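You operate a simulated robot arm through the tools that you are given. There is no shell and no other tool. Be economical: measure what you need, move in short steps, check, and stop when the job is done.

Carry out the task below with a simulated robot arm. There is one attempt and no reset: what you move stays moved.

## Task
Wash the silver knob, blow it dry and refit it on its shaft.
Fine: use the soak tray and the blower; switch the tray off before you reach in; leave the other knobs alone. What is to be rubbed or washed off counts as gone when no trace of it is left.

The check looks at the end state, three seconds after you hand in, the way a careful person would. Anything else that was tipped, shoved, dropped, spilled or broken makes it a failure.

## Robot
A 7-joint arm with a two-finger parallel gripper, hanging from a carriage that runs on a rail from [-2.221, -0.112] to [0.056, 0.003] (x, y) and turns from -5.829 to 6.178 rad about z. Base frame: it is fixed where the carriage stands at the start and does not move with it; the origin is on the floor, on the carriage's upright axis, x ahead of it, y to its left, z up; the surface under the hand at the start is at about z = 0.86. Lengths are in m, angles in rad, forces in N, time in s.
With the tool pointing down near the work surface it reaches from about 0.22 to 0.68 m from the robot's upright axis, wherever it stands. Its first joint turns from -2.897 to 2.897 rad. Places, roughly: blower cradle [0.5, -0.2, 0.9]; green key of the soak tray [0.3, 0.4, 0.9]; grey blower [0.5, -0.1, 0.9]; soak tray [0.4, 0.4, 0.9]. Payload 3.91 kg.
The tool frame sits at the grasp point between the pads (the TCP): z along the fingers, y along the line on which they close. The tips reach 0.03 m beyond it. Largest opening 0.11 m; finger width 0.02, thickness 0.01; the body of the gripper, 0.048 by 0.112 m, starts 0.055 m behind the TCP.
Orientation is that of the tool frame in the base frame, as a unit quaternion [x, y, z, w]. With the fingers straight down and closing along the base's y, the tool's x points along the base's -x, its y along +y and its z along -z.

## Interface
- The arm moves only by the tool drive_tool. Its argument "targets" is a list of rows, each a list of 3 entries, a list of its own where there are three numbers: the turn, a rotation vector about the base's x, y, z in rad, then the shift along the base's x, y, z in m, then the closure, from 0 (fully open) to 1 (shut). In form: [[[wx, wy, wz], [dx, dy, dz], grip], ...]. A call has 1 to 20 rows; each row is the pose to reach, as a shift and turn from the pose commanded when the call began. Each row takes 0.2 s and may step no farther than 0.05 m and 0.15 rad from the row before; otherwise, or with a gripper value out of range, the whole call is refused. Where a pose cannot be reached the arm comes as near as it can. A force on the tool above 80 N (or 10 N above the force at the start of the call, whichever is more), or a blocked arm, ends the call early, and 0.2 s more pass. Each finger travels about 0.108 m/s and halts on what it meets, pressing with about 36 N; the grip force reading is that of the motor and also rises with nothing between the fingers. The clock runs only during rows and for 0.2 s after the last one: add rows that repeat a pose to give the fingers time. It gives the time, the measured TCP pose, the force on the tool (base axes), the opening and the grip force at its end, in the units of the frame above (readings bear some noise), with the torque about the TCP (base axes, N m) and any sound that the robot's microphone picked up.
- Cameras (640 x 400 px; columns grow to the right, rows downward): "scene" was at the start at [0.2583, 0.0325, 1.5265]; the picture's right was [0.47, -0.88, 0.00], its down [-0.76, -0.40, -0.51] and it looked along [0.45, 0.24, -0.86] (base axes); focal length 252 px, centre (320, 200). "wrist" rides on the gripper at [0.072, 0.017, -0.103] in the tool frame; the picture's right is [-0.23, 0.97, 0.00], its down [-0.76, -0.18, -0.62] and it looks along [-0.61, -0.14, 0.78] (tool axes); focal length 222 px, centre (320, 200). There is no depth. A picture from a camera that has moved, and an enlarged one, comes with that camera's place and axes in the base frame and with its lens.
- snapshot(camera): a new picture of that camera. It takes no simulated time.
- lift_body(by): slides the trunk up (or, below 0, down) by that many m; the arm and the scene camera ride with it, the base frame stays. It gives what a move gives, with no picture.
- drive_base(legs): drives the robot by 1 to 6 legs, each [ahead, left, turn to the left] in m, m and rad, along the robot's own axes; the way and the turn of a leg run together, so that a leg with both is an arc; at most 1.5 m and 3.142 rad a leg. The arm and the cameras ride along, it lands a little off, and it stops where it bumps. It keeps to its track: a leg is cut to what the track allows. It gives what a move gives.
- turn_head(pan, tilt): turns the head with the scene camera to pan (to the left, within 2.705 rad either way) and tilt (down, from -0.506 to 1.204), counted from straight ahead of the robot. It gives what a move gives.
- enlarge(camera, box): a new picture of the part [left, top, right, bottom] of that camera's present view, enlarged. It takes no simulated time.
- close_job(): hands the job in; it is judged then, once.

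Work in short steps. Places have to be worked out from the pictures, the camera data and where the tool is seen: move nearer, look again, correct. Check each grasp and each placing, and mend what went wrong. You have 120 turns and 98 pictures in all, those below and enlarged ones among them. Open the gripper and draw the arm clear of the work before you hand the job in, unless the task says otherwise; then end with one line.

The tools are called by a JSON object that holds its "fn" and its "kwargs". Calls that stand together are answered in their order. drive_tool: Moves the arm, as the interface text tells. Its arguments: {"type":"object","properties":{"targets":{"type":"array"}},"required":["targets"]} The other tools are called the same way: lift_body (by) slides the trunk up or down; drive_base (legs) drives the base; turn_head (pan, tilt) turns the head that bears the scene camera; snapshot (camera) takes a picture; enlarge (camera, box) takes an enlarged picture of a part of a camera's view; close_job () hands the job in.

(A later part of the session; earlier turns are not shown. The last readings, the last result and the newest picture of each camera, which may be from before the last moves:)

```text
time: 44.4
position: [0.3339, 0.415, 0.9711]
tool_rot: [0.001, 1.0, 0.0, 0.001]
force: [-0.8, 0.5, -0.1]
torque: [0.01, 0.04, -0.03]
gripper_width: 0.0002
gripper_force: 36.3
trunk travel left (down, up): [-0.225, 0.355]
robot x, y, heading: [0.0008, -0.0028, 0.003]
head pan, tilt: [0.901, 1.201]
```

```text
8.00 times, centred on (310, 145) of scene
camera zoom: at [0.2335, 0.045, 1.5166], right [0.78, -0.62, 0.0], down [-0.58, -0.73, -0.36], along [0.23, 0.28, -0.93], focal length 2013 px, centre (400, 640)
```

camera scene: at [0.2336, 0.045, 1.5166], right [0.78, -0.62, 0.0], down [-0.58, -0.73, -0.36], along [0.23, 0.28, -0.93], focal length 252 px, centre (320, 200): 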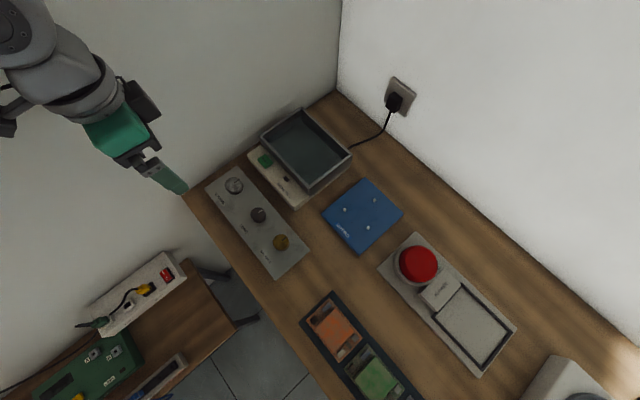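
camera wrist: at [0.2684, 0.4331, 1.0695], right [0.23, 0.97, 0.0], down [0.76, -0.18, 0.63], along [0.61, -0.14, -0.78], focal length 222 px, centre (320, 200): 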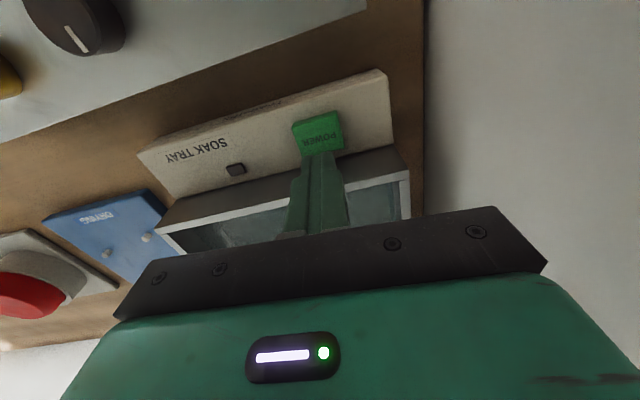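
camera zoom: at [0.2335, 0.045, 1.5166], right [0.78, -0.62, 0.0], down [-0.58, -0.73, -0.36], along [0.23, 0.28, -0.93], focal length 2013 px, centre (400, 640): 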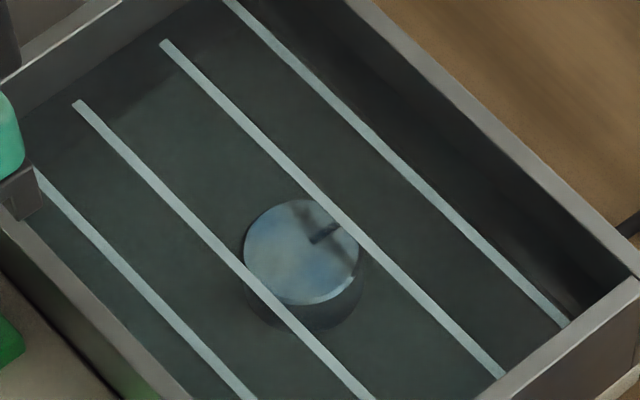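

No further change, so washing has settled. Press the key again to switch it off.

{"fn": "drive_tool", "kwargs": {"targets": [[[0, 0, 0], [0, 0, -0.025], 1], [[0, 0, 0], [0, 0, -0.034], 1], [[0, 0, 0], [0, 0, -0.04], 1], [[0, 0, 0], [0, 0, -0.04], 1], [[0, 0, 0], [0, 0, -0.02], 1], [[0, 0, 0], [0, 0, 0.02], 1], [[0, 0, 0], [0, 0, 0.06], 1]]}}

{"fn": "enlarge", "kwargs": {"camera": "scene", "box": [240, 90, 360, 190]}}

```text
time: 46.0
position: [0.3326, 0.4169, 1.0324]
tool_rot: [0.001, 1.0, 0.0, 0.001]
force: [-0.5, -0.8, 0.4]
torque: [0.0, 0.0, 0.02]
gripper_width: 0.0001
gripper_force: 36.1
trunk travel left (down, up): [-0.225, 0.355]
robot x, y, heading: [-0.0055, -0.0001, -0.002]
head pan, tilt: [0.901, 1.201]
heard: click
```

```text
4.00 times, centred on (300, 140) of scene
camera zoom: at [0.2335, 0.0451, 1.5165], right [0.78, -0.62, 0.0], down [-0.58, -0.73, -0.36], along [0.23, 0.28, -0.93], focal length 1006 px, centre (400, 440)
```

zoom: 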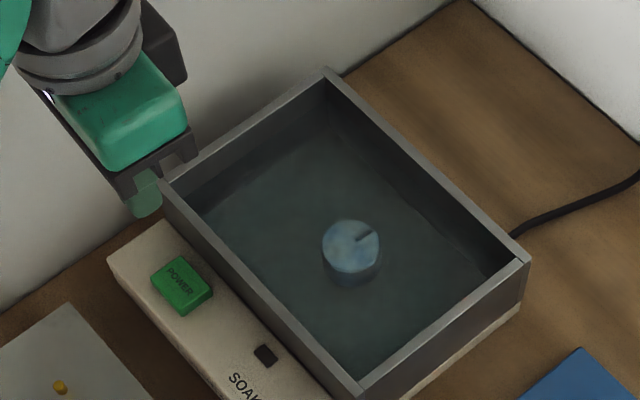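

Tray is off. Check cleanliness close up before moving on.

{"fn": "enlarge", "kwargs": {"camera": "scene", "box": [290, 135, 320, 160]}}

{"fn": "drive_tool", "kwargs": {"targets": [[[0, 0, 0], [0.035, -0.014, 0.005], 0.7], [[0, 0, 0], [0.07, -0.028, 0.01], 0.4], [[0, 0, 0], [0.105, -0.042, 0.01], 0.2], [[0, 0, 0], [0.118, -0.048, 0.01], 0.2], [[0, 0, 0], [0.118, -0.048, 0.01], 0.2]]}}

{"fn": "snapshot", "kwargs": {"camera": "wrist"}}

{"fn": "enlarge", "kwargs": {"camera": "wrist", "box": [270, 70, 370, 140]}}

```text
16.00 times, centred on (305, 148) of scene
camera zoom: at [0.2335, 0.0451, 1.5165], right [0.78, -0.62, 0.0], down [-0.58, -0.73, -0.36], along [0.23, 0.28, -0.93], focal length 4026 px, centre (560, 1040)
```

zoom: 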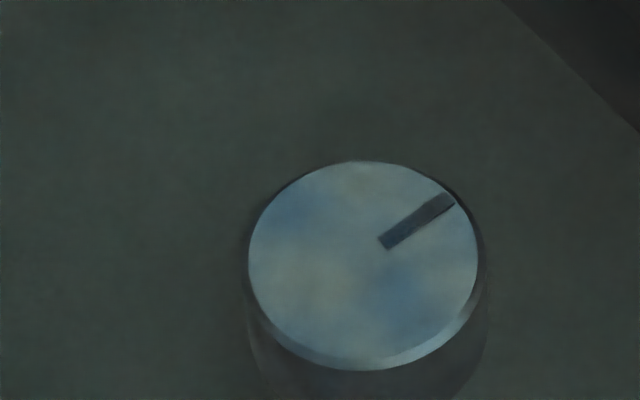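

```text
time: 47.1
position: [0.4493, 0.3699, 1.0427]
tool_rot: [0.001, 1.0, 0.0, 0.002]
force: [0.2, 0.3, -0.1]
torque: [-0.01, 0.01, 0.01]
gripper_width: 0.0878
gripper_force: 0.2
trunk travel left (down, up): [-0.225, 0.355]
robot x, y, heading: [-0.0028, 0.0013, -0.005]
head pan, tilt: [0.901, 1.201]
```

```text
60 pictures are left
camera wrist: at [0.378, 0.3858, 1.1462], right [0.23, 0.97, 0.0], down [0.76, -0.18, 0.63], along [0.61, -0.14, -0.78], focal length 222 px, centre (320, 200)
```

wrist: 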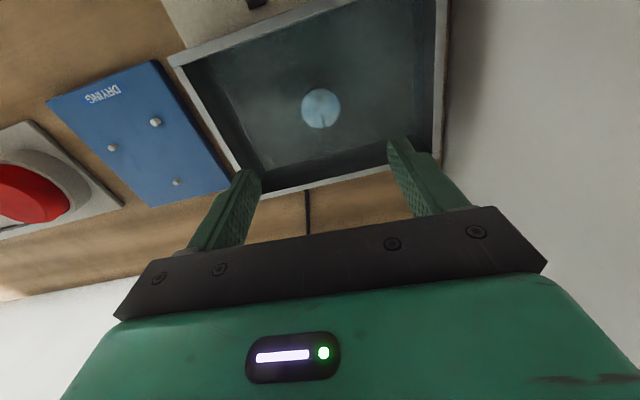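

```text
5.71 times, centred on (320, 105) of wrist
camera zoom: at [0.378, 0.3858, 1.1462], right [0.23, 0.97, 0.0], down [0.76, -0.18, 0.63], along [0.61, -0.14, -0.78], focal length 1269 px, centre (320, 743)
```

zoom: 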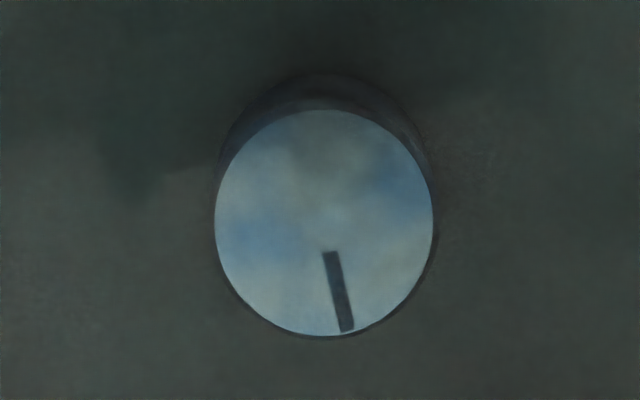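

Knob is in the same place (0.451, 0.371). Descend and regrasp.

{"fn": "drive_tool", "kwargs": {"targets": [[[0, 0, 0], [0.001, 0.001, -0.04], 0.2], [[0, 0, 0], [0.001, 0.001, -0.08], 0.2], [[0, 0, 0], [0.001, 0.001, -0.11], 0.2], [[0, 0, 0], [0.001, 0.001, -0.13], 0.2], [[0, 0, 0], [0.001, 0.001, -0.13], 0.6], [[0, 0, 0], [0.001, 0.001, -0.13], 1], [[0, 0, 0], [0.001, 0.001, -0.13], 1]]}}

{"fn": "enlarge", "kwargs": {"camera": "wrist", "box": [160, 60, 480, 260]}}

```text
time: 48.8
position: [0.4503, 0.3697, 0.9119]
tool_rot: [0.001, 1.0, 0.0, 0.002]
force: [0.2, 0.8, -0.2]
torque: [-0.01, 0.02, 0.03]
gripper_width: 0.0425
gripper_force: 35.7
trunk travel left (down, up): [-0.225, 0.355]
robot x, y, heading: [0.0017, 0.0019, -0.001]
head pan, tilt: [0.901, 1.201]
```

```text
2.00 times, centred on (320, 160) of wrist
camera zoom: at [0.3775, 0.3852, 1.0164], right [0.23, 0.97, 0.0], down [0.76, -0.18, 0.63], along [0.61, -0.14, -0.78], focal length 444 px, centre (320, 280)
```

zoom: 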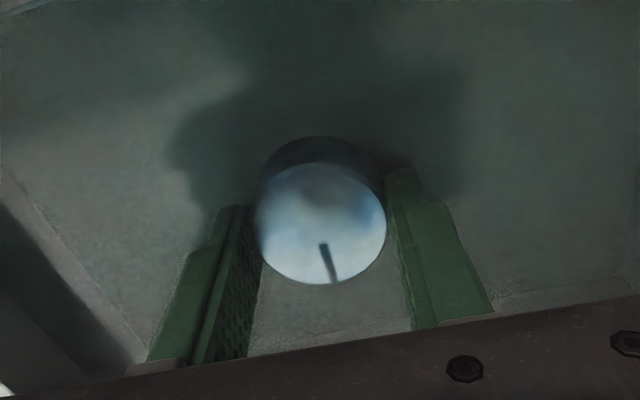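

Gripped. Lift straight out above the rim and inspect.

{"fn": "drive_tool", "kwargs": {"targets": [[[0, 0, 0], [0, 0, 0.02], 1], [[0, 0, 0], [0, 0, 0.05], 1], [[0, 0, 0], [0, 0, 0.09], 1], [[0, 0, 0], [0, 0, 0.13], 1], [[0, 0, 0], [0, 0, 0.13], 1], [[0, 0, 0], [0, 0, 0.13], 1], [[0, 0, 0], [0, 0, 0.13], 1], [[0, 0, 0], [0, 0, 0.13], 1]]}}

{"fn": "enlarge", "kwargs": {"camera": "wrist", "box": [240, 100, 400, 220]}}

{"fn": "turn_head", "kwargs": {"pan": -0.1, "tilt": 1.1}}

{"fn": "snapshot", "kwargs": {"camera": "scene"}}

```text
time: 50.5
position: [0.4485, 0.3703, 1.0429]
tool_rot: [0.001, 1.0, 0.0, 0.001]
force: [-0.4, 0.2, 0.6]
torque: [0.0, 0.02, 0.0]
gripper_width: 0.0425
gripper_force: 36.2
trunk travel left (down, up): [-0.225, 0.355]
robot x, y, heading: [0.0009, -0.0002, -0.001]
head pan, tilt: [0.901, 1.201]
```

```text
3.33 times, centred on (320, 160) of wrist
camera zoom: at [0.3769, 0.3858, 1.1462], right [0.23, 0.97, 0.0], down [0.76, -0.18, 0.63], along [0.61, -0.14, -0.78], focal length 740 px, centre (320, 333)
```

zoom: 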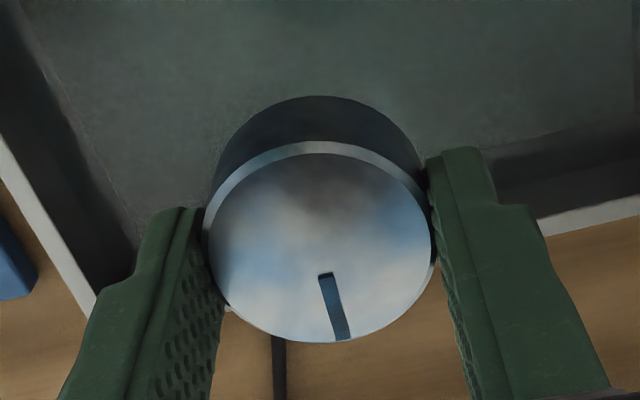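

```text
time: 51.8
position: [0.449, 0.3699, 1.0422]
tool_rot: [0.001, 1.0, 0.0, 0.001]
force: [0.7, 0.6, -1.0]
torque: [0.01, 0.03, 0.01]
gripper_width: 0.0427
gripper_force: 36.1
trunk travel left (down, up): [-0.225, 0.355]
robot x, y, heading: [-0.0025, 0.0016, 0.004]
head pan, tilt: [-0.099, 1.1]
```

```text
56 pictures are left
camera scene: at [0.2616, -0.005, 1.5226], right [-0.1, -1.0, 0.0], down [-0.89, 0.09, -0.45], along [0.45, -0.04, -0.89], focal length 252 px, centre (320, 200)
```

scene: 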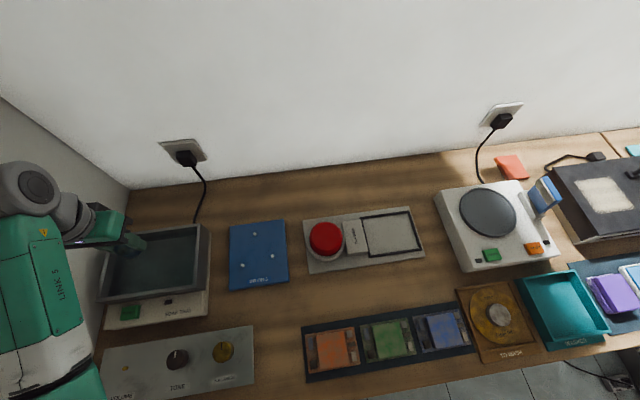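

Stains look gone, with a bluish water film. Carry the knob to near the blower at a safe height and view the blower closely from the wrist.

{"fn": "drive_tool", "kwargs": {"targets": [[[0, 0, 0], [-0.01, -0.03, 0.03], 1], [[0, 0, 0], [-0.02, -0.07, 0.04], 1], [[0, 0, 0], [-0.03, -0.11, 0.05], 1], [[0, 0, 0], [-0.05, -0.15, 0.05], 1], [[0, 0, 0], [-0.07, -0.19, 0.05], 1], [[0, 0, 0], [-0.08, -0.23, 0.05], 1], [[0, 0, 0], [-0.09, -0.27, 0.05], 1], [[0, 0, 0], [-0.1, -0.31, 0.05], 1], [[0, 0, 0], [-0.11, -0.35, 0.05], 1], [[0, 0, 0], [-0.13, -0.39, 0.05], 1], [[0, 0, 0], [-0.15, -0.43, 0.04], 1], [[0, 0, 0], [-0.15, -0.45, 0.02], 1]]}}

{"fn": "snapshot", "kwargs": {"camera": "wrist"}}

{"fn": "enlarge", "kwargs": {"camera": "wrist", "box": [260, 110, 380, 210]}}

```text
time: 54.4
position: [0.3, -0.0794, 1.0621]
tool_rot: [0.001, 1.0, 0.0, 0.002]
force: [-0.3, 0.2, -0.5]
torque: [0.03, 0.0, -0.02]
gripper_width: 0.0425
gripper_force: 36.0
trunk travel left (down, up): [-0.225, 0.355]
robot x, y, heading: [0.0004, 0.0016, -0.002]
head pan, tilt: [-0.099, 1.1]
```

```text
55 pictures are left
camera wrist: at [0.2272, -0.0633, 1.1662], right [0.23, 0.97, 0.0], down [0.76, -0.18, 0.63], along [0.61, -0.14, -0.78], focal length 222 px, centre (320, 200)
```

wrist: 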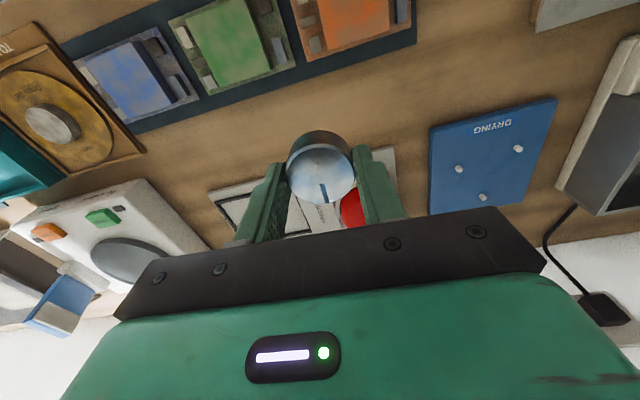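

```text
4.00 times, centred on (320, 160) of wrist
camera zoom: at [0.2272, -0.0633, 1.1662], right [0.23, 0.97, 0.0], down [0.76, -0.18, 0.63], along [0.61, -0.14, -0.78], focal length 888 px, centre (320, 360)
```

zoom: 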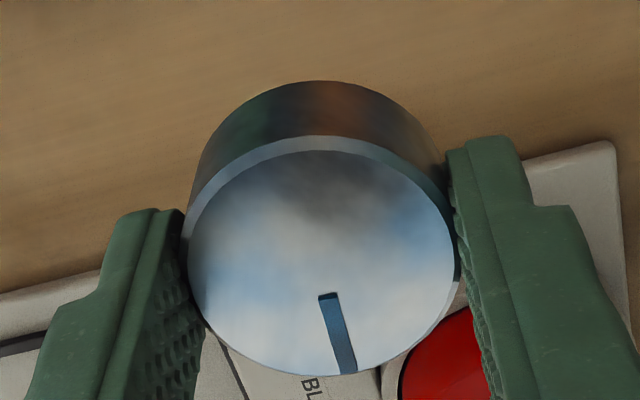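

Knob looks clean but wet. The black frame beside the BLOWER nozzle (centre ≈0.467, −0.215, z≈0.877, ~14×11 cm) looks like the cradle; carry the knob there, first hovering.

{"fn": "drive_tool", "kwargs": {"targets": [[[0, 0, 0], [0.035, -0.027, 0], 1], [[0, 0, 0], [0.07, -0.054, 0], 1], [[0, 0, 0], [0.105, -0.081, 0], 1], [[0, 0, 0], [0.14, -0.108, 0], 1], [[0, 0, 0], [0.167, -0.135, 0], 1], [[0, 0, 0], [0.167, -0.135, -0.04], 1], [[0, 0, 0], [0.167, -0.135, -0.07], 1], [[0, 0, 0], [0.167, -0.135, -0.07], 1]]}}

{"fn": "snapshot", "kwargs": {"camera": "wrist"}}

{"fn": "enlarge", "kwargs": {"camera": "scene", "box": [290, 140, 450, 290]}}

```text
time: 56.2
position: [0.4657, -0.2159, 0.9946]
tool_rot: [0.0, 1.0, 0.0, 0.002]
force: [0.0, 0.3, -1.0]
torque: [-0.02, 0.01, 0.02]
gripper_width: 0.0423
gripper_force: 35.7
trunk travel left (down, up): [-0.225, 0.355]
robot x, y, heading: [-0.0035, -0.0006, -0.0]
head pan, tilt: [-0.099, 1.1]
```

```text
53 pictures are left
camera wrist: at [0.3931, -0.1999, 1.0978], right [0.23, 0.97, 0.0], down [0.76, -0.18, 0.63], along [0.61, -0.14, -0.78], focal length 222 px, centre (320, 200)
```

wrist: 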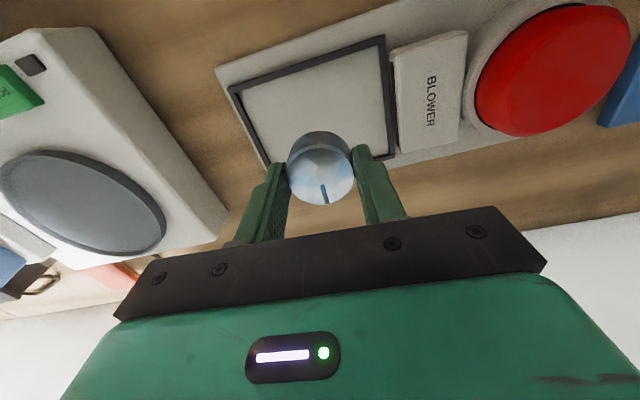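

```text
2.67 times, centred on (370, 215) of scene
camera zoom: at [0.2616, -0.0051, 1.5226], right [-0.1, -0.99, 0.0], down [-0.89, 0.09, -0.45], along [0.45, -0.05, -0.89], focal length 671 px, centre (187, 160)
```

zoom: 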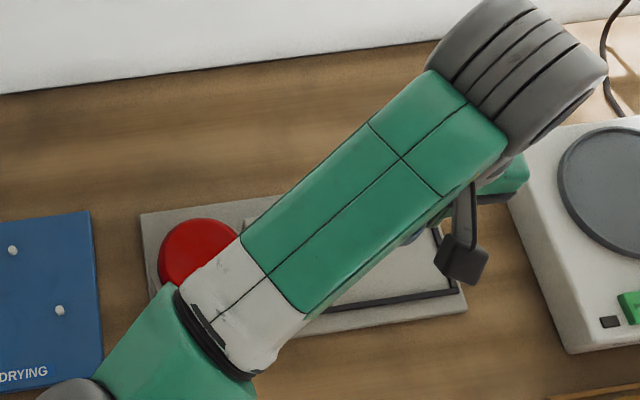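

Positioned over the frame centre. Lower gently.

{"fn": "drive_tool", "kwargs": {"targets": [[[0, 0, 0], [-0.005, 0, -0.03], 1], [[0, 0, 0], [-0.005, 0, -0.05], 1], [[0, 0, 0], [-0.005, 0, -0.065], 1], [[0, 0, 0], [-0.005, 0, -0.07], 1], [[0, 0, 0], [-0.005, 0, -0.07], 1]]}}

{"fn": "drive_tool", "kwargs": {"targets": [[[0, 0, 0], [0, 0, -0.003], 1], [[0, 0, 0], [0, 0, -0.006], 1], [[0, 0, 0], [0, 0, -0.006], 1]]}}

```text
time: 57.4
position: [0.4624, -0.2154, 0.9227]
tool_rot: [0.001, 1.0, 0.0, 0.001]
force: [-0.4, -0.9, -0.7]
torque: [0.02, 0.0, 0.02]
gripper_width: 0.0423
gripper_force: 35.6
trunk travel left (down, up): [-0.225, 0.355]
robot x, y, heading: [0.0012, 0.0007, -0.004]
head pan, tilt: [-0.099, 1.1]
```

```text
time: 58.2
position: [0.4627, -0.2151, 0.9161]
tool_rot: [0.001, 1.0, 0.001, 0.001]
force: [0.3, -0.5, -0.1]
torque: [0.05, 0.03, -0.01]
gripper_width: 0.0423
gripper_force: 36.1
trunk travel left (down, up): [-0.225, 0.355]
robot x, y, heading: [0.0005, -0.0004, 0.001]
head pan, tilt: [-0.099, 1.1]
```

{"fn": "drive_tool", "kwargs": {"targets": [[[0, 0, 0], [0, 0, -0.003], 1], [[0, 0, 0], [0, 0, -0.006], 1], [[0, 0, 0], [0, 0, -0.006], 1]]}}

{"fn": "drive_tool", "kwargs": {"targets": [[[0, 0, 0], [0, 0, -0.002], 1], [[0, 0, 0], [0, 0, -0.004], 1], [[0, 0, 0], [0, 0, -0.004], 1]]}}

{"fn": "enlarge", "kwargs": {"camera": "wrist", "box": [160, 60, 480, 260]}}

```text
time: 59.0
position: [0.4627, -0.2136, 0.9103]
tool_rot: [0.001, 1.0, 0.0, 0.001]
force: [-0.4, -0.2, 0.6]
torque: [0.01, -0.03, -0.01]
gripper_width: 0.0425
gripper_force: 36.0
trunk travel left (down, up): [-0.225, 0.355]
robot x, y, heading: [-0.0024, 0.0009, 0.0]
head pan, tilt: [-0.099, 1.1]
```

```text
time: 59.8
position: [0.4636, -0.2148, 0.9054]
tool_rot: [0.001, 1.0, 0.0, 0.001]
force: [-0.1, -0.2, -0.7]
torque: [0.02, 0.0, 0.01]
gripper_width: 0.0424
gripper_force: 35.8
trunk travel left (down, up): [-0.225, 0.355]
robot x, y, heading: [0.001, -0.0005, -0.003]
head pan, tilt: [-0.099, 1.1]
```

```text
2.00 times, centred on (320, 160) of wrist
camera zoom: at [0.3909, -0.1988, 1.0092], right [0.23, 0.97, 0.0], down [0.76, -0.18, 0.62], along [0.61, -0.14, -0.78], focal length 444 px, centre (320, 280)
```

zoom: 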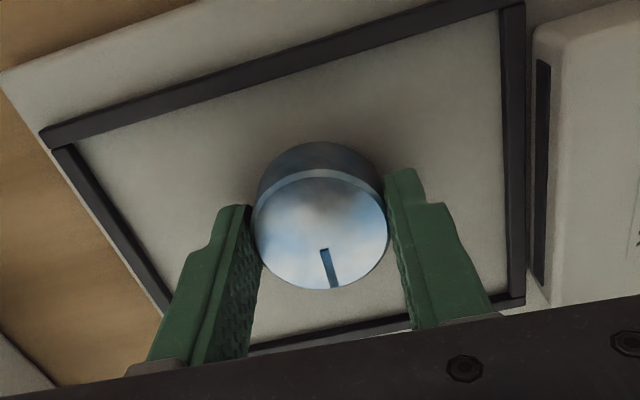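

The nozzle slot faces the frame, confirming the cradle. Keep lowering to contact.

{"fn": "drive_tool", "kwargs": {"targets": [[[0, 0, 0], [0, 0, -0.002], 1], [[0, 0, 0], [0, 0, -0.004], 1], [[0, 0, 0], [0, 0, -0.004], 1]]}}

{"fn": "drive_tool", "kwargs": {"targets": [[[0, 0, 0], [0, 0, -0.002], 1], [[0, 0, 0], [0, 0, -0.004], 1], [[0, 0, 0], [0, 0, -0.004], 1]]}}

```text
time: 60.6
position: [0.4635, -0.2165, 0.9037]
tool_rot: [0.001, 1.0, 0.001, 0.002]
force: [-6.5, 2.4, 21.6]
torque: [0.05, 0.17, 0.01]
gripper_width: 0.0423
gripper_force: 36.3
trunk travel left (down, up): [-0.225, 0.355]
robot x, y, heading: [0.0009, 0.0051, -0.002]
head pan, tilt: [-0.099, 1.1]
```

```text
time: 61.4
position: [0.4645, -0.2154, 0.9004]
tool_rot: [0.001, 1.0, -0.001, 0.002]
force: [-17.0, 7.5, 62.6]
torque: [0.81, 1.0, -0.14]
gripper_width: 0.0424
gripper_force: 36.5
trunk travel left (down, up): [-0.225, 0.355]
robot x, y, heading: [0.0018, -0.0011, -0.003]
head pan, tilt: [-0.099, 1.1]
```

Contact at z≈0.904. Back off, open, lift and inspect.

{"fn": "drive_tool", "kwargs": {"targets": [[[0, 0, 0], [0, 0, 0.003], 1], [[0, 0, 0], [0, 0, 0.004], 0.7], [[0, 0, 0], [0, 0, 0.004], 0.4], [[0, 0, 0], [0, 0, 0.004], 0.4], [[0, 0, 0], [0, 0, 0.03], 0.4], [[0, 0, 0], [0, 0, 0.07], 0.4], [[0, 0, 0], [0, 0, 0.11], 0.4], [[0, 0, 0], [0, 0, 0.13], 0.4]]}}

{"fn": "snapshot", "kwargs": {"camera": "wrist"}}

```text
time: 63.2
position: [0.4612, -0.2138, 1.0297]
tool_rot: [0.001, 1.0, 0.0, 0.0]
force: [0.3, -0.2, 0.8]
torque: [0.01, -0.01, 0.04]
gripper_width: 0.0658
gripper_force: 0.1
trunk travel left (down, up): [-0.225, 0.355]
robot x, y, heading: [0.0023, 0.0002, -0.003]
head pan, tilt: [-0.099, 1.1]
```

```text
50 pictures are left
camera wrist: at [0.3895, -0.1987, 1.133], right [0.23, 0.97, 0.0], down [0.76, -0.18, 0.62], along [0.61, -0.14, -0.78], focal length 222 px, centre (320, 200)
```

wrist: 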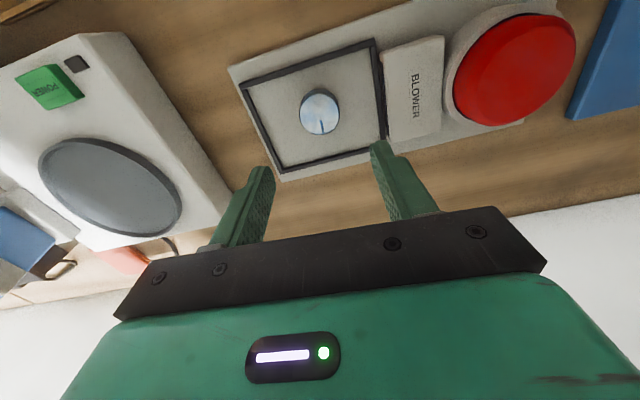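

Knob sits in the cradle. Red button is around (0.457, −0.039). Close fingers, hover over it.

{"fn": "drive_tool", "kwargs": {"targets": [[[0, 0, 0], [0, 0.04, 0], 0.7], [[0, 0, 0], [0, 0.08, 0], 1], [[0, 0, 0], [-0.002, 0.12, 0], 1], [[0, 0, 0], [-0.004, 0.16, 0], 1], [[0, 0, 0], [-0.004, 0.175, -0.02], 1], [[0, 0, 0], [-0.004, 0.175, -0.04], 1], [[0, 0, 0], [-0.004, 0.175, -0.04], 1]]}}

{"fn": "snapshot", "kwargs": {"camera": "wrist"}}

{"fn": "snapshot", "kwargs": {"camera": "scene"}}

```text
time: 64.8
position: [0.459, -0.0395, 0.9883]
tool_rot: [0.001, 1.0, 0.001, 0.001]
force: [-0.5, -0.1, -0.1]
torque: [0.0, 0.0, -0.05]
gripper_width: 0.0
gripper_force: 36.2
trunk travel left (down, up): [-0.225, 0.355]
robot x, y, heading: [-0.001, -0.0004, -0.002]
head pan, tilt: [-0.099, 1.1]
```

```text
49 pictures are left
camera wrist: at [0.3866, -0.0242, 1.092], right [0.23, 0.97, 0.0], down [0.76, -0.18, 0.63], along [0.61, -0.14, -0.78], focal length 222 px, centre (320, 200)
```

wrist: 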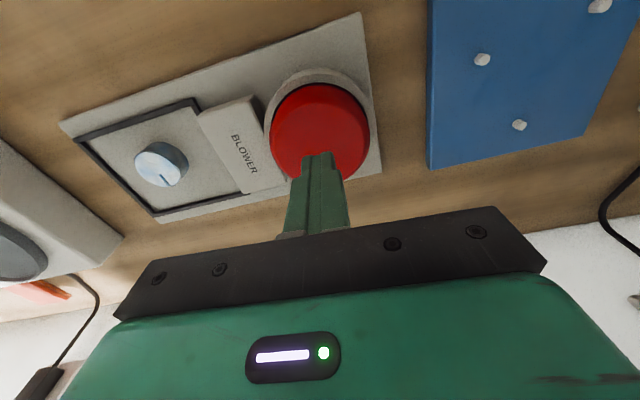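

```text
48 pictures are left
camera scene: at [0.2616, -0.0051, 1.5226], right [-0.1, -0.99, 0.0], down [-0.89, 0.09, -0.45], along [0.45, -0.05, -0.89], focal length 252 px, centre (320, 200)
```

scene: 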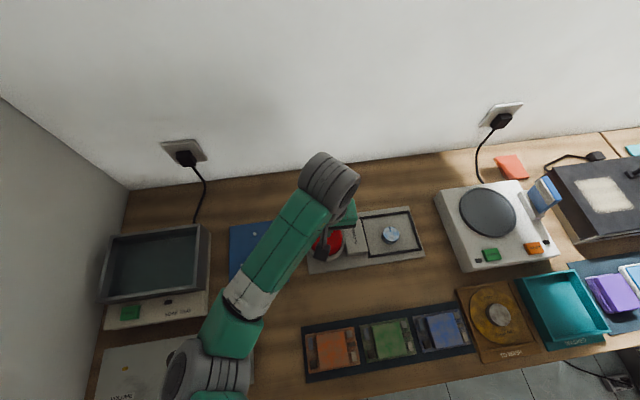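

Aligned. Press down in small steps.

{"fn": "drive_tool", "kwargs": {"targets": [[[0, 0, 0], [-0.003, 0, -0.01], 1], [[0, 0, 0], [-0.003, 0, -0.02], 1], [[0, 0, 0], [-0.003, 0, -0.026], 1], [[0, 0, 0], [-0.003, 0, -0.03], 1], [[0, 0, 0], [-0.003, 0, -0.03], 1]]}}

{"fn": "drive_tool", "kwargs": {"targets": [[[0, 0, 0], [0, 0, -0.003], 1], [[0, 0, 0], [0, 0, -0.006], 1], [[0, 0, 0], [0, 0, -0.006], 1]]}}

{"fn": "enlarge", "kwargs": {"camera": "wrist", "box": [50, 50, 410, 270]}}

```text
time: 66.0
position: [0.4555, -0.0393, 0.9578]
tool_rot: [0.001, 1.0, 0.001, 0.002]
force: [1.6, 0.0, -0.3]
torque: [-0.03, -0.01, 0.0]
gripper_width: 0.0
gripper_force: 36.1
trunk travel left (down, up): [-0.225, 0.355]
robot x, y, heading: [0.0028, 0.0002, -0.002]
head pan, tilt: [-0.099, 1.1]
```

```text
time: 66.8
position: [0.4555, -0.0406, 0.9511]
tool_rot: [0.001, 1.0, -0.001, 0.0]
force: [-0.2, -1.8, 1.1]
torque: [0.01, 0.0, 0.01]
gripper_width: 0.0
gripper_force: 35.8
trunk travel left (down, up): [-0.225, 0.355]
robot x, y, heading: [-0.0019, 0.0024, -0.002]
head pan, tilt: [-0.099, 1.1]
```

```text
1.78 times, centred on (230, 160) of wrist
camera zoom: at [0.3837, -0.0236, 1.0552], right [0.23, 0.97, 0.0], down [0.76, -0.18, 0.63], along [0.61, -0.14, -0.78], focal length 395 px, centre (480, 271)
```

zoom: 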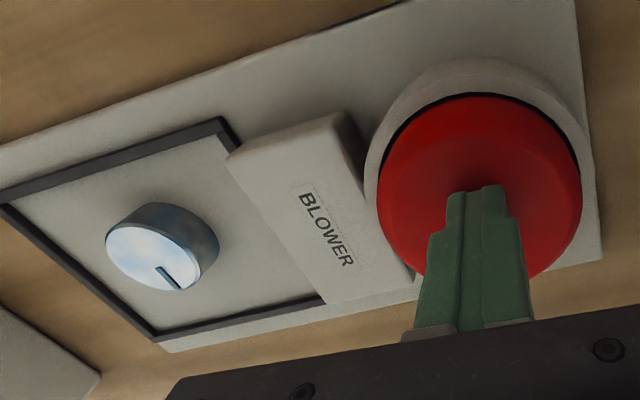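

{"fn": "drive_tool", "kwargs": {"targets": [[[0, 0, 0], [0, 0, -0.003], 1], [[0, 0, 0], [0, 0, -0.006], 1], [[0, 0, 0], [0, 0, -0.009], 1], [[0, 0, 0], [0, 0, -0.009], 1]]}}

{"fn": "enlarge", "kwargs": {"camera": "wrist", "box": [50, 50, 410, 270]}}

```text
time: 67.8
position: [0.4552, -0.0397, 0.9422]
tool_rot: [0.001, 1.0, 0.0, 0.001]
force: [-0.4, 0.9, 4.1]
torque: [-0.05, 0.07, 0.01]
gripper_width: 0.0002
gripper_force: 36.2
trunk travel left (down, up): [-0.225, 0.355]
robot x, y, heading: [-0.0017, 0.0003, 0.002]
head pan, tilt: [-0.099, 1.1]
heard: click
```

```text
1.78 times, centred on (230, 160) of wrist
camera zoom: at [0.384, -0.0236, 1.0466], right [0.23, 0.97, 0.0], down [0.76, -0.18, 0.63], along [0.61, -0.14, -0.78], focal length 395 px, centre (480, 271)
```

zoom: 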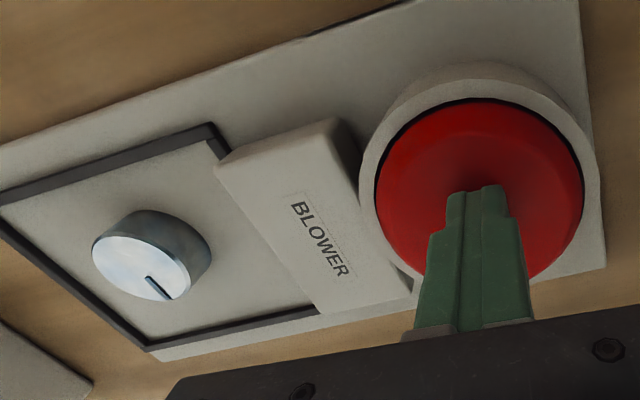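

Click; the blue film is already fading. Hold the button for 4 s and look.

{"fn": "drive_tool", "kwargs": {"targets": [[[0, 0, 0], [0, 0, 0], 1], [[0, 0, 0], [0, 0, 0], 1], [[0, 0, 0], [0, 0, 0], 1], [[0, 0, 0], [0, 0, 0], 1], [[0, 0, 0], [0, 0, 0], 1], [[0, 0, 0], [0, 0, 0], 1], [[0, 0, 0], [0, 0, 0], 1], [[0, 0, 0], [0, 0, 0], 1], [[0, 0, 0], [0, 0, 0], 1], [[0, 0, 0], [0, 0, 0], 1], [[0, 0, 0], [0, 0, 0], 1], [[0, 0, 0], [0, 0, 0], 1], [[0, 0, 0], [0, 0, 0], 1], [[0, 0, 0], [0, 0, 0], 1], [[0, 0, 0], [0, 0, 0], 1], [[0, 0, 0], [0, 0, 0], 1], [[0, 0, 0], [0, 0, 0], 1], [[0, 0, 0], [0, 0, 0], 1], [[0, 0, 0], [0, 0, 0], 1], [[0, 0, 0], [0, 0, 0], 1]]}}

{"fn": "enlarge", "kwargs": {"camera": "wrist", "box": [80, 140, 200, 230]}}

{"fn": "enlarge", "kwargs": {"camera": "scene", "box": [360, 210, 420, 260]}}

```text
time: 72.0
position: [0.4554, -0.0384, 0.9427]
tool_rot: [0.001, 1.0, 0.0, 0.001]
force: [0.7, -0.8, 3.9]
torque: [0.01, 0.05, 0.01]
gripper_width: 0.0002
gripper_force: 35.7
trunk travel left (down, up): [-0.225, 0.355]
robot x, y, heading: [0.0009, 0.0019, 0.0]
head pan, tilt: [-0.099, 1.1]
```

```text
4.44 times, centred on (140, 185) of wrist
camera zoom: at [0.384, -0.0236, 1.0467], right [0.23, 0.97, 0.0], down [0.76, -0.18, 0.63], along [0.61, -0.14, -0.78], focal length 987 px, centre (1120, 267)
```

zoom: 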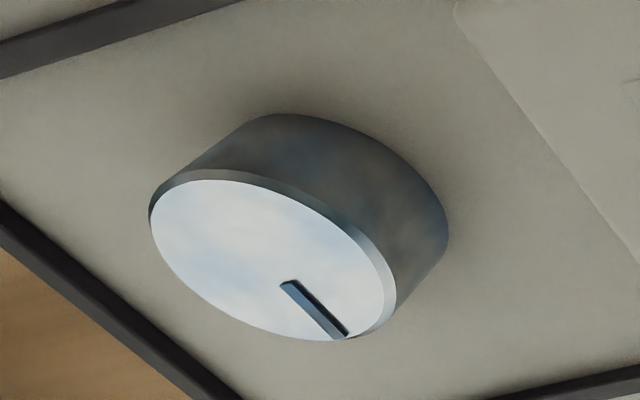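

```text
8.00 times, centred on (390, 235) of scene
camera zoom: at [0.2617, -0.0051, 1.5226], right [-0.1, -0.99, 0.0], down [-0.89, 0.09, -0.45], along [0.45, -0.05, -0.89], focal length 2013 px, centre (-240, -80)
```

zoom: 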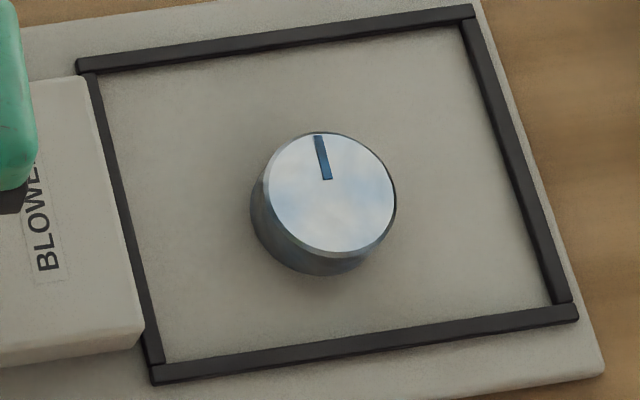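

Some blue remains. Hold for another 8 s and compare.

{"fn": "drive_tool", "kwargs": {"targets": [[[0, 0, 0], [0, 0, 0], 1], [[0, 0, 0], [0, 0, 0], 1], [[0, 0, 0], [0, 0, 0], 1], [[0, 0, 0], [0, 0, 0], 1], [[0, 0, 0], [0, 0, 0], 1], [[0, 0, 0], [0, 0, 0], 1], [[0, 0, 0], [0, 0, 0], 1], [[0, 0, 0], [0, 0, 0], 1], [[0, 0, 0], [0, 0, 0], 1], [[0, 0, 0], [0, 0, 0], 1], [[0, 0, 0], [0, 0, 0], 1], [[0, 0, 0], [0, 0, 0], 1], [[0, 0, 0], [0, 0, 0], 1], [[0, 0, 0], [0, 0, 0], 1], [[0, 0, 0], [0, 0, 0], 1], [[0, 0, 0], [0, 0, 0], 1], [[0, 0, 0], [0, 0, 0], 1], [[0, 0, 0], [0, 0, 0], 1], [[0, 0, 0], [0, 0, 0], 1], [[0, 0, 0], [0, 0, 0], 1]]}}

{"fn": "drive_tool", "kwargs": {"targets": [[[0, 0, 0], [0, 0, 0], 1], [[0, 0, 0], [0, 0, 0], 1], [[0, 0, 0], [0, 0, 0], 1], [[0, 0, 0], [0, 0, 0], 1], [[0, 0, 0], [0, 0, 0], 1], [[0, 0, 0], [0, 0, 0], 1], [[0, 0, 0], [0, 0, 0], 1], [[0, 0, 0], [0, 0, 0], 1], [[0, 0, 0], [0, 0, 0], 1], [[0, 0, 0], [0, 0, 0], 1], [[0, 0, 0], [0, 0, 0], 1], [[0, 0, 0], [0, 0, 0], 1], [[0, 0, 0], [0, 0, 0], 1], [[0, 0, 0], [0, 0, 0], 1], [[0, 0, 0], [0, 0, 0], 1], [[0, 0, 0], [0, 0, 0], 1], [[0, 0, 0], [0, 0, 0], 1], [[0, 0, 0], [0, 0, 0], 1], [[0, 0, 0], [0, 0, 0], 1], [[0, 0, 0], [0, 0, 0], 1]]}}

{"fn": "enlarge", "kwargs": {"camera": "scene", "box": [360, 210, 420, 260]}}

{"fn": "enlarge", "kwargs": {"camera": "wrist", "box": [80, 140, 200, 230]}}

```text
time: 76.2
position: [0.4563, -0.0399, 0.9433]
tool_rot: [0.002, 1.0, 0.0, 0.002]
force: [-0.3, -0.5, 4.2]
torque: [-0.03, 0.04, -0.01]
gripper_width: 0.0
gripper_force: 35.9
trunk travel left (down, up): [-0.225, 0.355]
robot x, y, heading: [-0.0018, -0.0017, -0.001]
head pan, tilt: [-0.099, 1.1]
```

```text
time: 80.4
position: [0.4563, -0.0391, 0.9426]
tool_rot: [0.0, 1.0, 0.0, 0.003]
force: [-0.3, -0.5, 3.0]
torque: [0.0, 0.01, -0.02]
gripper_width: 0.0
gripper_force: 35.8
trunk travel left (down, up): [-0.225, 0.355]
robot x, y, heading: [-0.0024, -0.0008, -0.003]
head pan, tilt: [-0.099, 1.1]
```

```text
8.00 times, centred on (390, 235) of scene
camera zoom: at [0.2617, -0.0051, 1.5226], right [-0.1, -0.99, 0.0], down [-0.89, 0.09, -0.45], along [0.45, -0.05, -0.89], focal length 2013 px, centre (-240, -80)
```

zoom: 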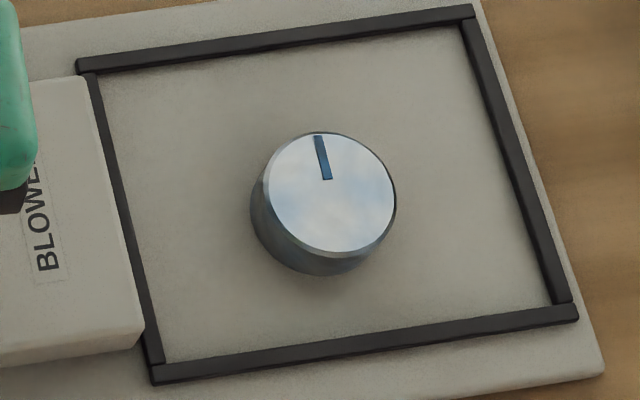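

```text
4.44 times, centred on (140, 185) of wrist
camera zoom: at [0.384, -0.0236, 1.0467], right [0.23, 0.97, 0.0], down [0.76, -0.18, 0.63], along [0.61, -0.14, -0.78], focal length 987 px, centre (1120, 267)
```

zoom: 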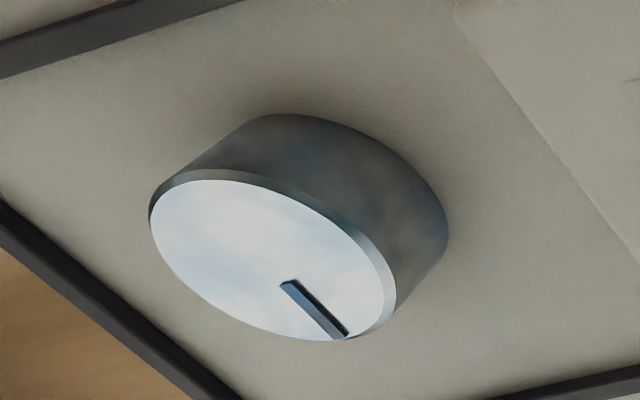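

No change while held, and the index mark is still bluish. Release the button and see whether the blower runs after release.

{"fn": "drive_tool", "kwargs": {"targets": [[[0, 0, 0], [0, 0, 0.01], 1], [[0, 0, 0], [0, 0, 0.02], 1], [[0, 0, 0], [0, 0, 0.03], 1], [[0, 0, 0], [0, 0, 0.03], 1], [[0, 0, 0], [0, 0, 0.03], 1], [[0, 0, 0], [0, 0, 0.03], 1], [[0, 0, 0], [0, 0, 0.03], 1], [[0, 0, 0], [0, 0, 0.03], 1], [[0, 0, 0], [0, 0, 0.03], 1], [[0, 0, 0], [0, 0, 0.03], 1], [[0, 0, 0], [0, 0, 0.03], 1], [[0, 0, 0], [0, 0, 0.03], 1]]}}

{"fn": "enlarge", "kwargs": {"camera": "scene", "box": [300, 200, 430, 280]}}

{"fn": "snapshot", "kwargs": {"camera": "wrist"}}

```text
time: 83.0
position: [0.4537, -0.0405, 0.9743]
tool_rot: [0.0, 1.0, -0.001, 0.001]
force: [0.1, 0.2, -0.2]
torque: [0.0, -0.01, 0.0]
gripper_width: 0.0
gripper_force: 36.5
trunk travel left (down, up): [-0.225, 0.355]
robot x, y, heading: [-0.0019, -0.0027, -0.002]
head pan, tilt: [-0.099, 1.1]
```

```text
4.92 times, centred on (365, 240) of scene
camera zoom: at [0.2616, -0.0051, 1.5226], right [-0.1, -0.99, 0.0], down [-0.89, 0.09, -0.45], along [0.45, -0.05, -0.89], focal length 1239 px, centre (98, 3)
```

zoom: 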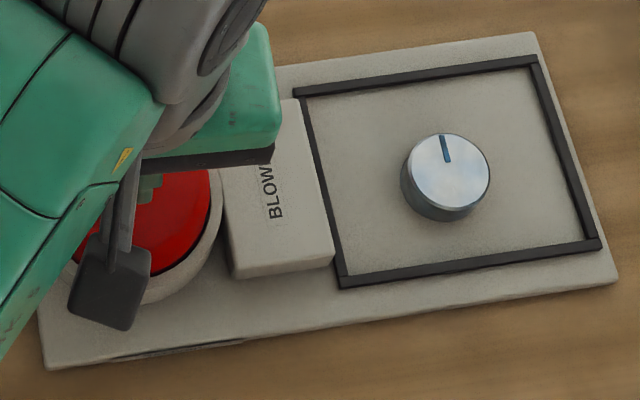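

```text
40 pictures are left
camera wrist: at [0.3821, -0.0245, 1.0772], right [0.23, 0.97, 0.0], down [0.76, -0.18, 0.63], along [0.61, -0.14, -0.78], focal length 222 px, centre (320, 200)
```

wrist: 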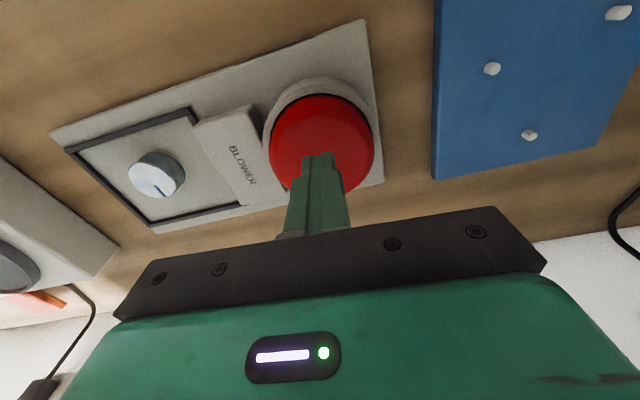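

The film seems lighter than before the first press, so it may give a short blast per press. Press again twice and compare.

{"fn": "drive_tool", "kwargs": {"targets": [[[0, 0, 0], [0, 0, -0.02], 1], [[0, 0, 0], [0, 0, -0.031], 1], [[0, 0, 0], [0, 0, -0.031], 1], [[0, 0, 0], [0, 0, -0.031], 1], [[0, 0, 0], [0, 0, -0.031], 1], [[0, 0, 0], [0, 0, -0.031], 1], [[0, 0, 0], [0, 0, -0.031], 1], [[0, 0, 0], [0, 0, -0.031], 1]]}}

{"fn": "enlarge", "kwargs": {"camera": "scene", "box": [360, 210, 420, 260]}}

```text
time: 84.8
position: [0.4547, -0.0394, 0.9419]
tool_rot: [0.001, 1.0, 0.0, 0.001]
force: [-2.5, 3.2, 9.6]
torque: [0.1, 0.13, -0.01]
gripper_width: 0.0
gripper_force: 35.7
trunk travel left (down, up): [-0.225, 0.355]
robot x, y, heading: [0.0021, -0.0024, 0.001]
head pan, tilt: [-0.099, 1.1]
heard: click
```

```text
8.00 times, centred on (390, 235) of scene
camera zoom: at [0.2616, -0.0048, 1.5226], right [-0.1, -0.99, 0.0], down [-0.89, 0.09, -0.45], along [0.45, -0.04, -0.89], focal length 2013 px, centre (-240, -80)
```

zoom: 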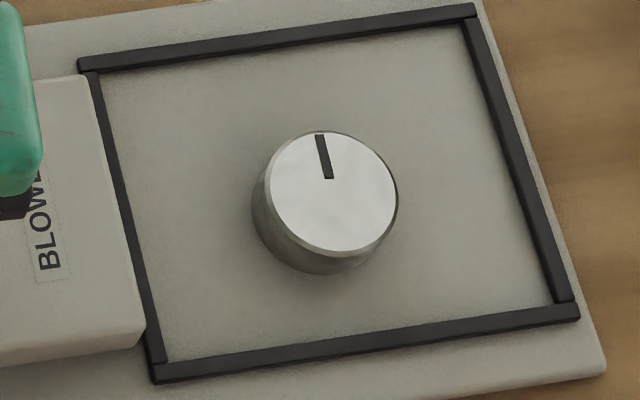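

Now the blue is gone: dry silver, black mark. Release, give one more blast for safety, then inspect closely.

{"fn": "drive_tool", "kwargs": {"targets": [[[0, 0, 0], [0, 0, 0.015], 1], [[0, 0, 0], [0, 0, 0.03], 1], [[0, 0, 0], [0, 0, 0.03], 1], [[0, 0, 0], [0, 0, 0.012], 1], [[0, 0, 0], [0, 0, 0], 1], [[0, 0, 0], [0, 0, 0], 1], [[0, 0, 0], [0, 0, 0], 1], [[0, 0, 0], [0, 0, 0], 1], [[0, 0, 0], [0, 0, 0.015], 1], [[0, 0, 0], [0, 0, 0.04], 1], [[0, 0, 0], [0, 0, 0.08], 1], [[0, 0, 0], [0, -0.04, 0.09], 0.8], [[0, 0, 0], [0.003, -0.08, 0.09], 0.5], [[0, 0, 0], [0.005, -0.12, 0.09], 0.3], [[0, 0, 0], [0.007, -0.16, 0.09], 0.3], [[0, 0, 0], [0.007, -0.175, 0.09], 0.3], [[0, 0, 0], [0.007, -0.175, 0.09], 0.3]]}}

{"fn": "enlarge", "kwargs": {"camera": "wrist", "box": [260, 70, 380, 150]}}

```text
time: 88.4
position: [0.4626, -0.2168, 1.0346]
tool_rot: [0.001, 1.0, 0.0, 0.001]
force: [0.8, 0.2, 0.0]
torque: [0.05, -0.02, 0.02]
gripper_width: 0.0768
gripper_force: 0.0
trunk travel left (down, up): [-0.225, 0.355]
robot x, y, heading: [0.002, -0.0008, -0.004]
head pan, tilt: [-0.099, 1.1]
heard: click
```

```text
5.00 times, centred on (320, 110) of wrist
camera zoom: at [0.3905, -0.201, 1.1371], right [0.23, 0.97, 0.0], down [0.76, -0.18, 0.63], along [0.61, -0.14, -0.78], focal length 1111 px, centre (320, 650)
```

zoom: 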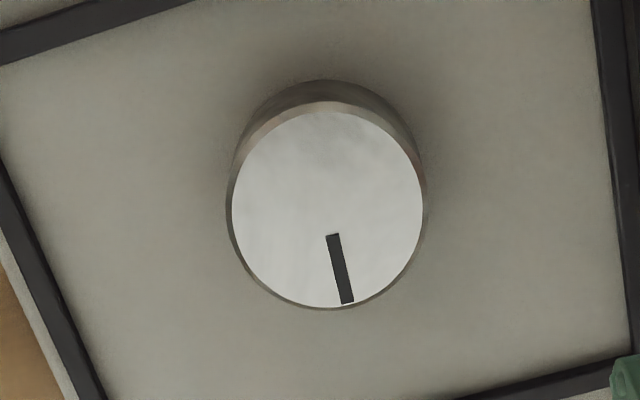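

Clean and dry, centred under the hand. Descend and regrasp.

{"fn": "drive_tool", "kwargs": {"targets": [[[0, 0, 0], [0.001, 0.001, -0.04], 0.3], [[0, 0, 0], [0.001, 0.001, -0.08], 0.3], [[0, 0, 0], [0.001, 0.001, -0.11], 0.3], [[0, 0, 0], [0.001, 0.001, -0.128], 0.3], [[0, 0, 0], [0.001, 0.001, -0.128], 0.6], [[0, 0, 0], [0.001, 0.001, -0.128], 1], [[0, 0, 0], [0.001, 0.001, -0.128], 1], [[0, 0, 0], [0.001, 0.001, -0.128], 1]]}}

{"fn": "drive_tool", "kwargs": {"targets": [[[0, 0, 0], [0, 0, 0.02], 1], [[0, 0, 0], [0, 0, 0.05], 1], [[0, 0, 0], [0, 0, 0.09], 1], [[0, 0, 0], [0, 0, 0.13], 1], [[0, 0, 0], [0, 0, 0.13], 1]]}}

{"fn": "enlarge", "kwargs": {"camera": "wrist", "box": [240, 100, 400, 220]}}

```text
time: 90.2
position: [0.4629, -0.215, 0.9016]
tool_rot: [0.001, 1.0, 0.0, 0.0]
force: [-0.5, 0.5, 0.6]
torque: [-0.01, 0.0, -0.02]
gripper_width: 0.0424
gripper_force: 36.0
trunk travel left (down, up): [-0.225, 0.355]
robot x, y, heading: [0.0005, -0.0005, 0.0]
head pan, tilt: [-0.099, 1.1]
```

```text
time: 91.4
position: [0.4644, -0.2134, 1.0316]
tool_rot: [0.002, 1.0, 0.0, 0.002]
force: [0.7, -0.6, -0.3]
torque: [0.0, -0.01, -0.01]
gripper_width: 0.0422
gripper_force: 36.2
trunk travel left (down, up): [-0.225, 0.355]
robot x, y, heading: [-0.0005, -0.0018, 0.001]
head pan, tilt: [-0.099, 1.1]
```

```text
3.33 times, centred on (320, 160) of wrist
camera zoom: at [0.3932, -0.1982, 1.1357], right [0.23, 0.97, 0.0], down [0.76, -0.18, 0.62], along [0.61, -0.14, -0.78], focal length 740 px, centre (320, 333)
```

zoom: 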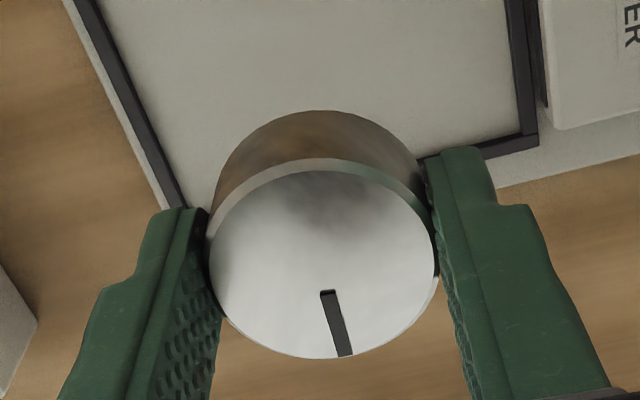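

Clean and dry. To know the knob's offset in the hand versus the original grasp, take the same crop as the original grasp picture.

{"fn": "enlarge", "kwargs": {"camera": "wrist", "box": [160, 80, 480, 280]}}

```text
2.00 times, centred on (320, 180) of wrist
camera zoom: at [0.3932, -0.1982, 1.1357], right [0.23, 0.97, 0.0], down [0.76, -0.18, 0.62], along [0.61, -0.14, -0.78], focal length 444 px, centre (320, 240)
```

zoom: 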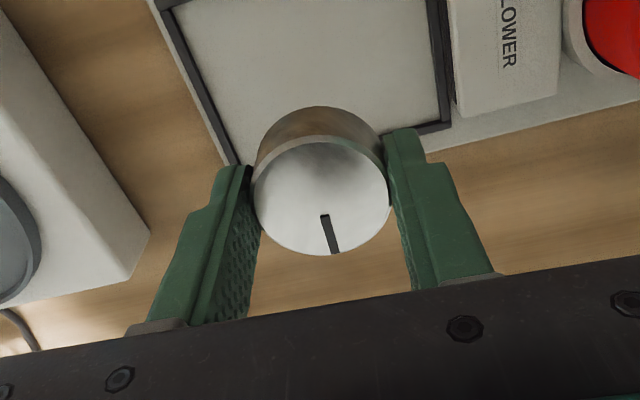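

Knob sits ~5.5 mm further forward (+x) in the hand than originally; height matches. I compute the return shift from commanded moves: (−0.2385, +0.621). Move there at height.

{"fn": "drive_tool", "kwargs": {"targets": [[[0, 0, 0], [-0.016, 0.0415, 0.01], 1], [[0, 0, 0], [-0.032, 0.083, 0.02], 1], [[0, 0, 0], [-0.048, 0.1245, 0.02], 1], [[0, 0, 0], [-0.064, 0.166, 0.02], 1], [[0, 0, 0], [-0.08, 0.2075, 0.02], 1], [[0, 0, 0], [-0.096, 0.249, 0.02], 1], [[0, 0, 0], [-0.112, 0.29, 0.02], 1], [[0, 0, 0], [-0.128, 0.332, 0.02], 1], [[0, 0, 0], [-0.144, 0.374, 0.02], 1], [[0, 0, 0], [-0.16, 0.415, 0.02], 1], [[0, 0, 0], [-0.176, 0.456, 0.02], 1], [[0, 0, 0], [-0.192, 0.498, 0.02], 1], [[0, 0, 0], [-0.208, 0.54, 0.02], 1], [[0, 0, 0], [-0.224, 0.581, 0.01], 1], [[0, 0, 0], [-0.2385, 0.621, 0], 1], [[0, 0, 0], [-0.2385, 0.621, 0], 1], [[0, 0, 0], [-0.2385, 0.621, 0], 1]]}}

{"fn": "snapshot", "kwargs": {"camera": "wrist"}}

{"fn": "turn_head", "kwargs": {"pan": 0.9, "tilt": 1.2}}

{"fn": "enlarge", "kwargs": {"camera": "scene", "box": [180, 130, 300, 230]}}

```text
time: 95.0
position: [0.2262, 0.4038, 1.035]
tool_rot: [0.001, 1.0, 0.001, 0.001]
force: [0.5, -0.6, -0.3]
torque: [-0.02, 0.03, 0.0]
gripper_width: 0.0424
gripper_force: 36.6
trunk travel left (down, up): [-0.225, 0.355]
robot x, y, heading: [0.001, 0.002, 0.004]
head pan, tilt: [-0.099, 1.1]
```

```text
35 pictures are left
camera wrist: at [0.1548, 0.4207, 1.14], right [0.23, 0.97, 0.0], down [0.76, -0.18, 0.63], along [0.61, -0.14, -0.78], focal length 222 px, centre (320, 200)
```

wrist: 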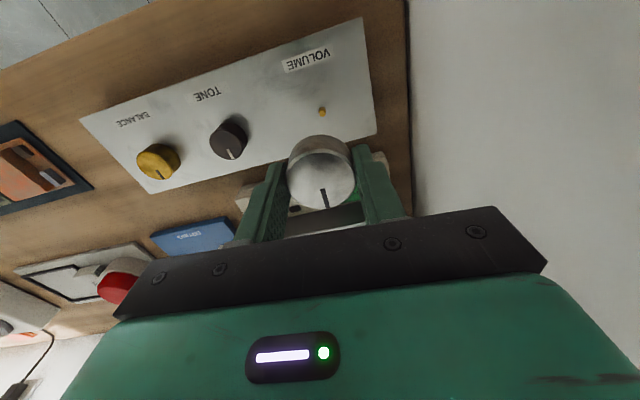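

```text
time: 96.3
position: [0.2269, 0.4048, 1.0357]
tool_rot: [0.001, 1.0, 0.0, 0.0]
force: [0.4, 1.1, -0.2]
torque: [0.0, 0.02, -0.02]
gripper_width: 0.042
gripper_force: 36.1
trunk travel left (down, up): [-0.225, 0.355]
robot x, y, heading: [0.0019, 0.0005, -0.005]
head pan, tilt: [0.901, 1.201]
```

```text
4.00 times, centred on (240, 180) of scene
camera zoom: at [0.2335, 0.045, 1.5166], right [0.78, -0.62, 0.0], down [-0.58, -0.73, -0.36], along [0.23, 0.28, -0.93], focal length 1006 px, centre (640, 280)
```

zoom: 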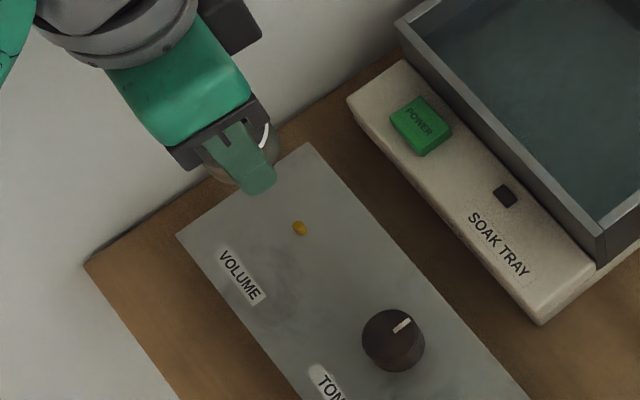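

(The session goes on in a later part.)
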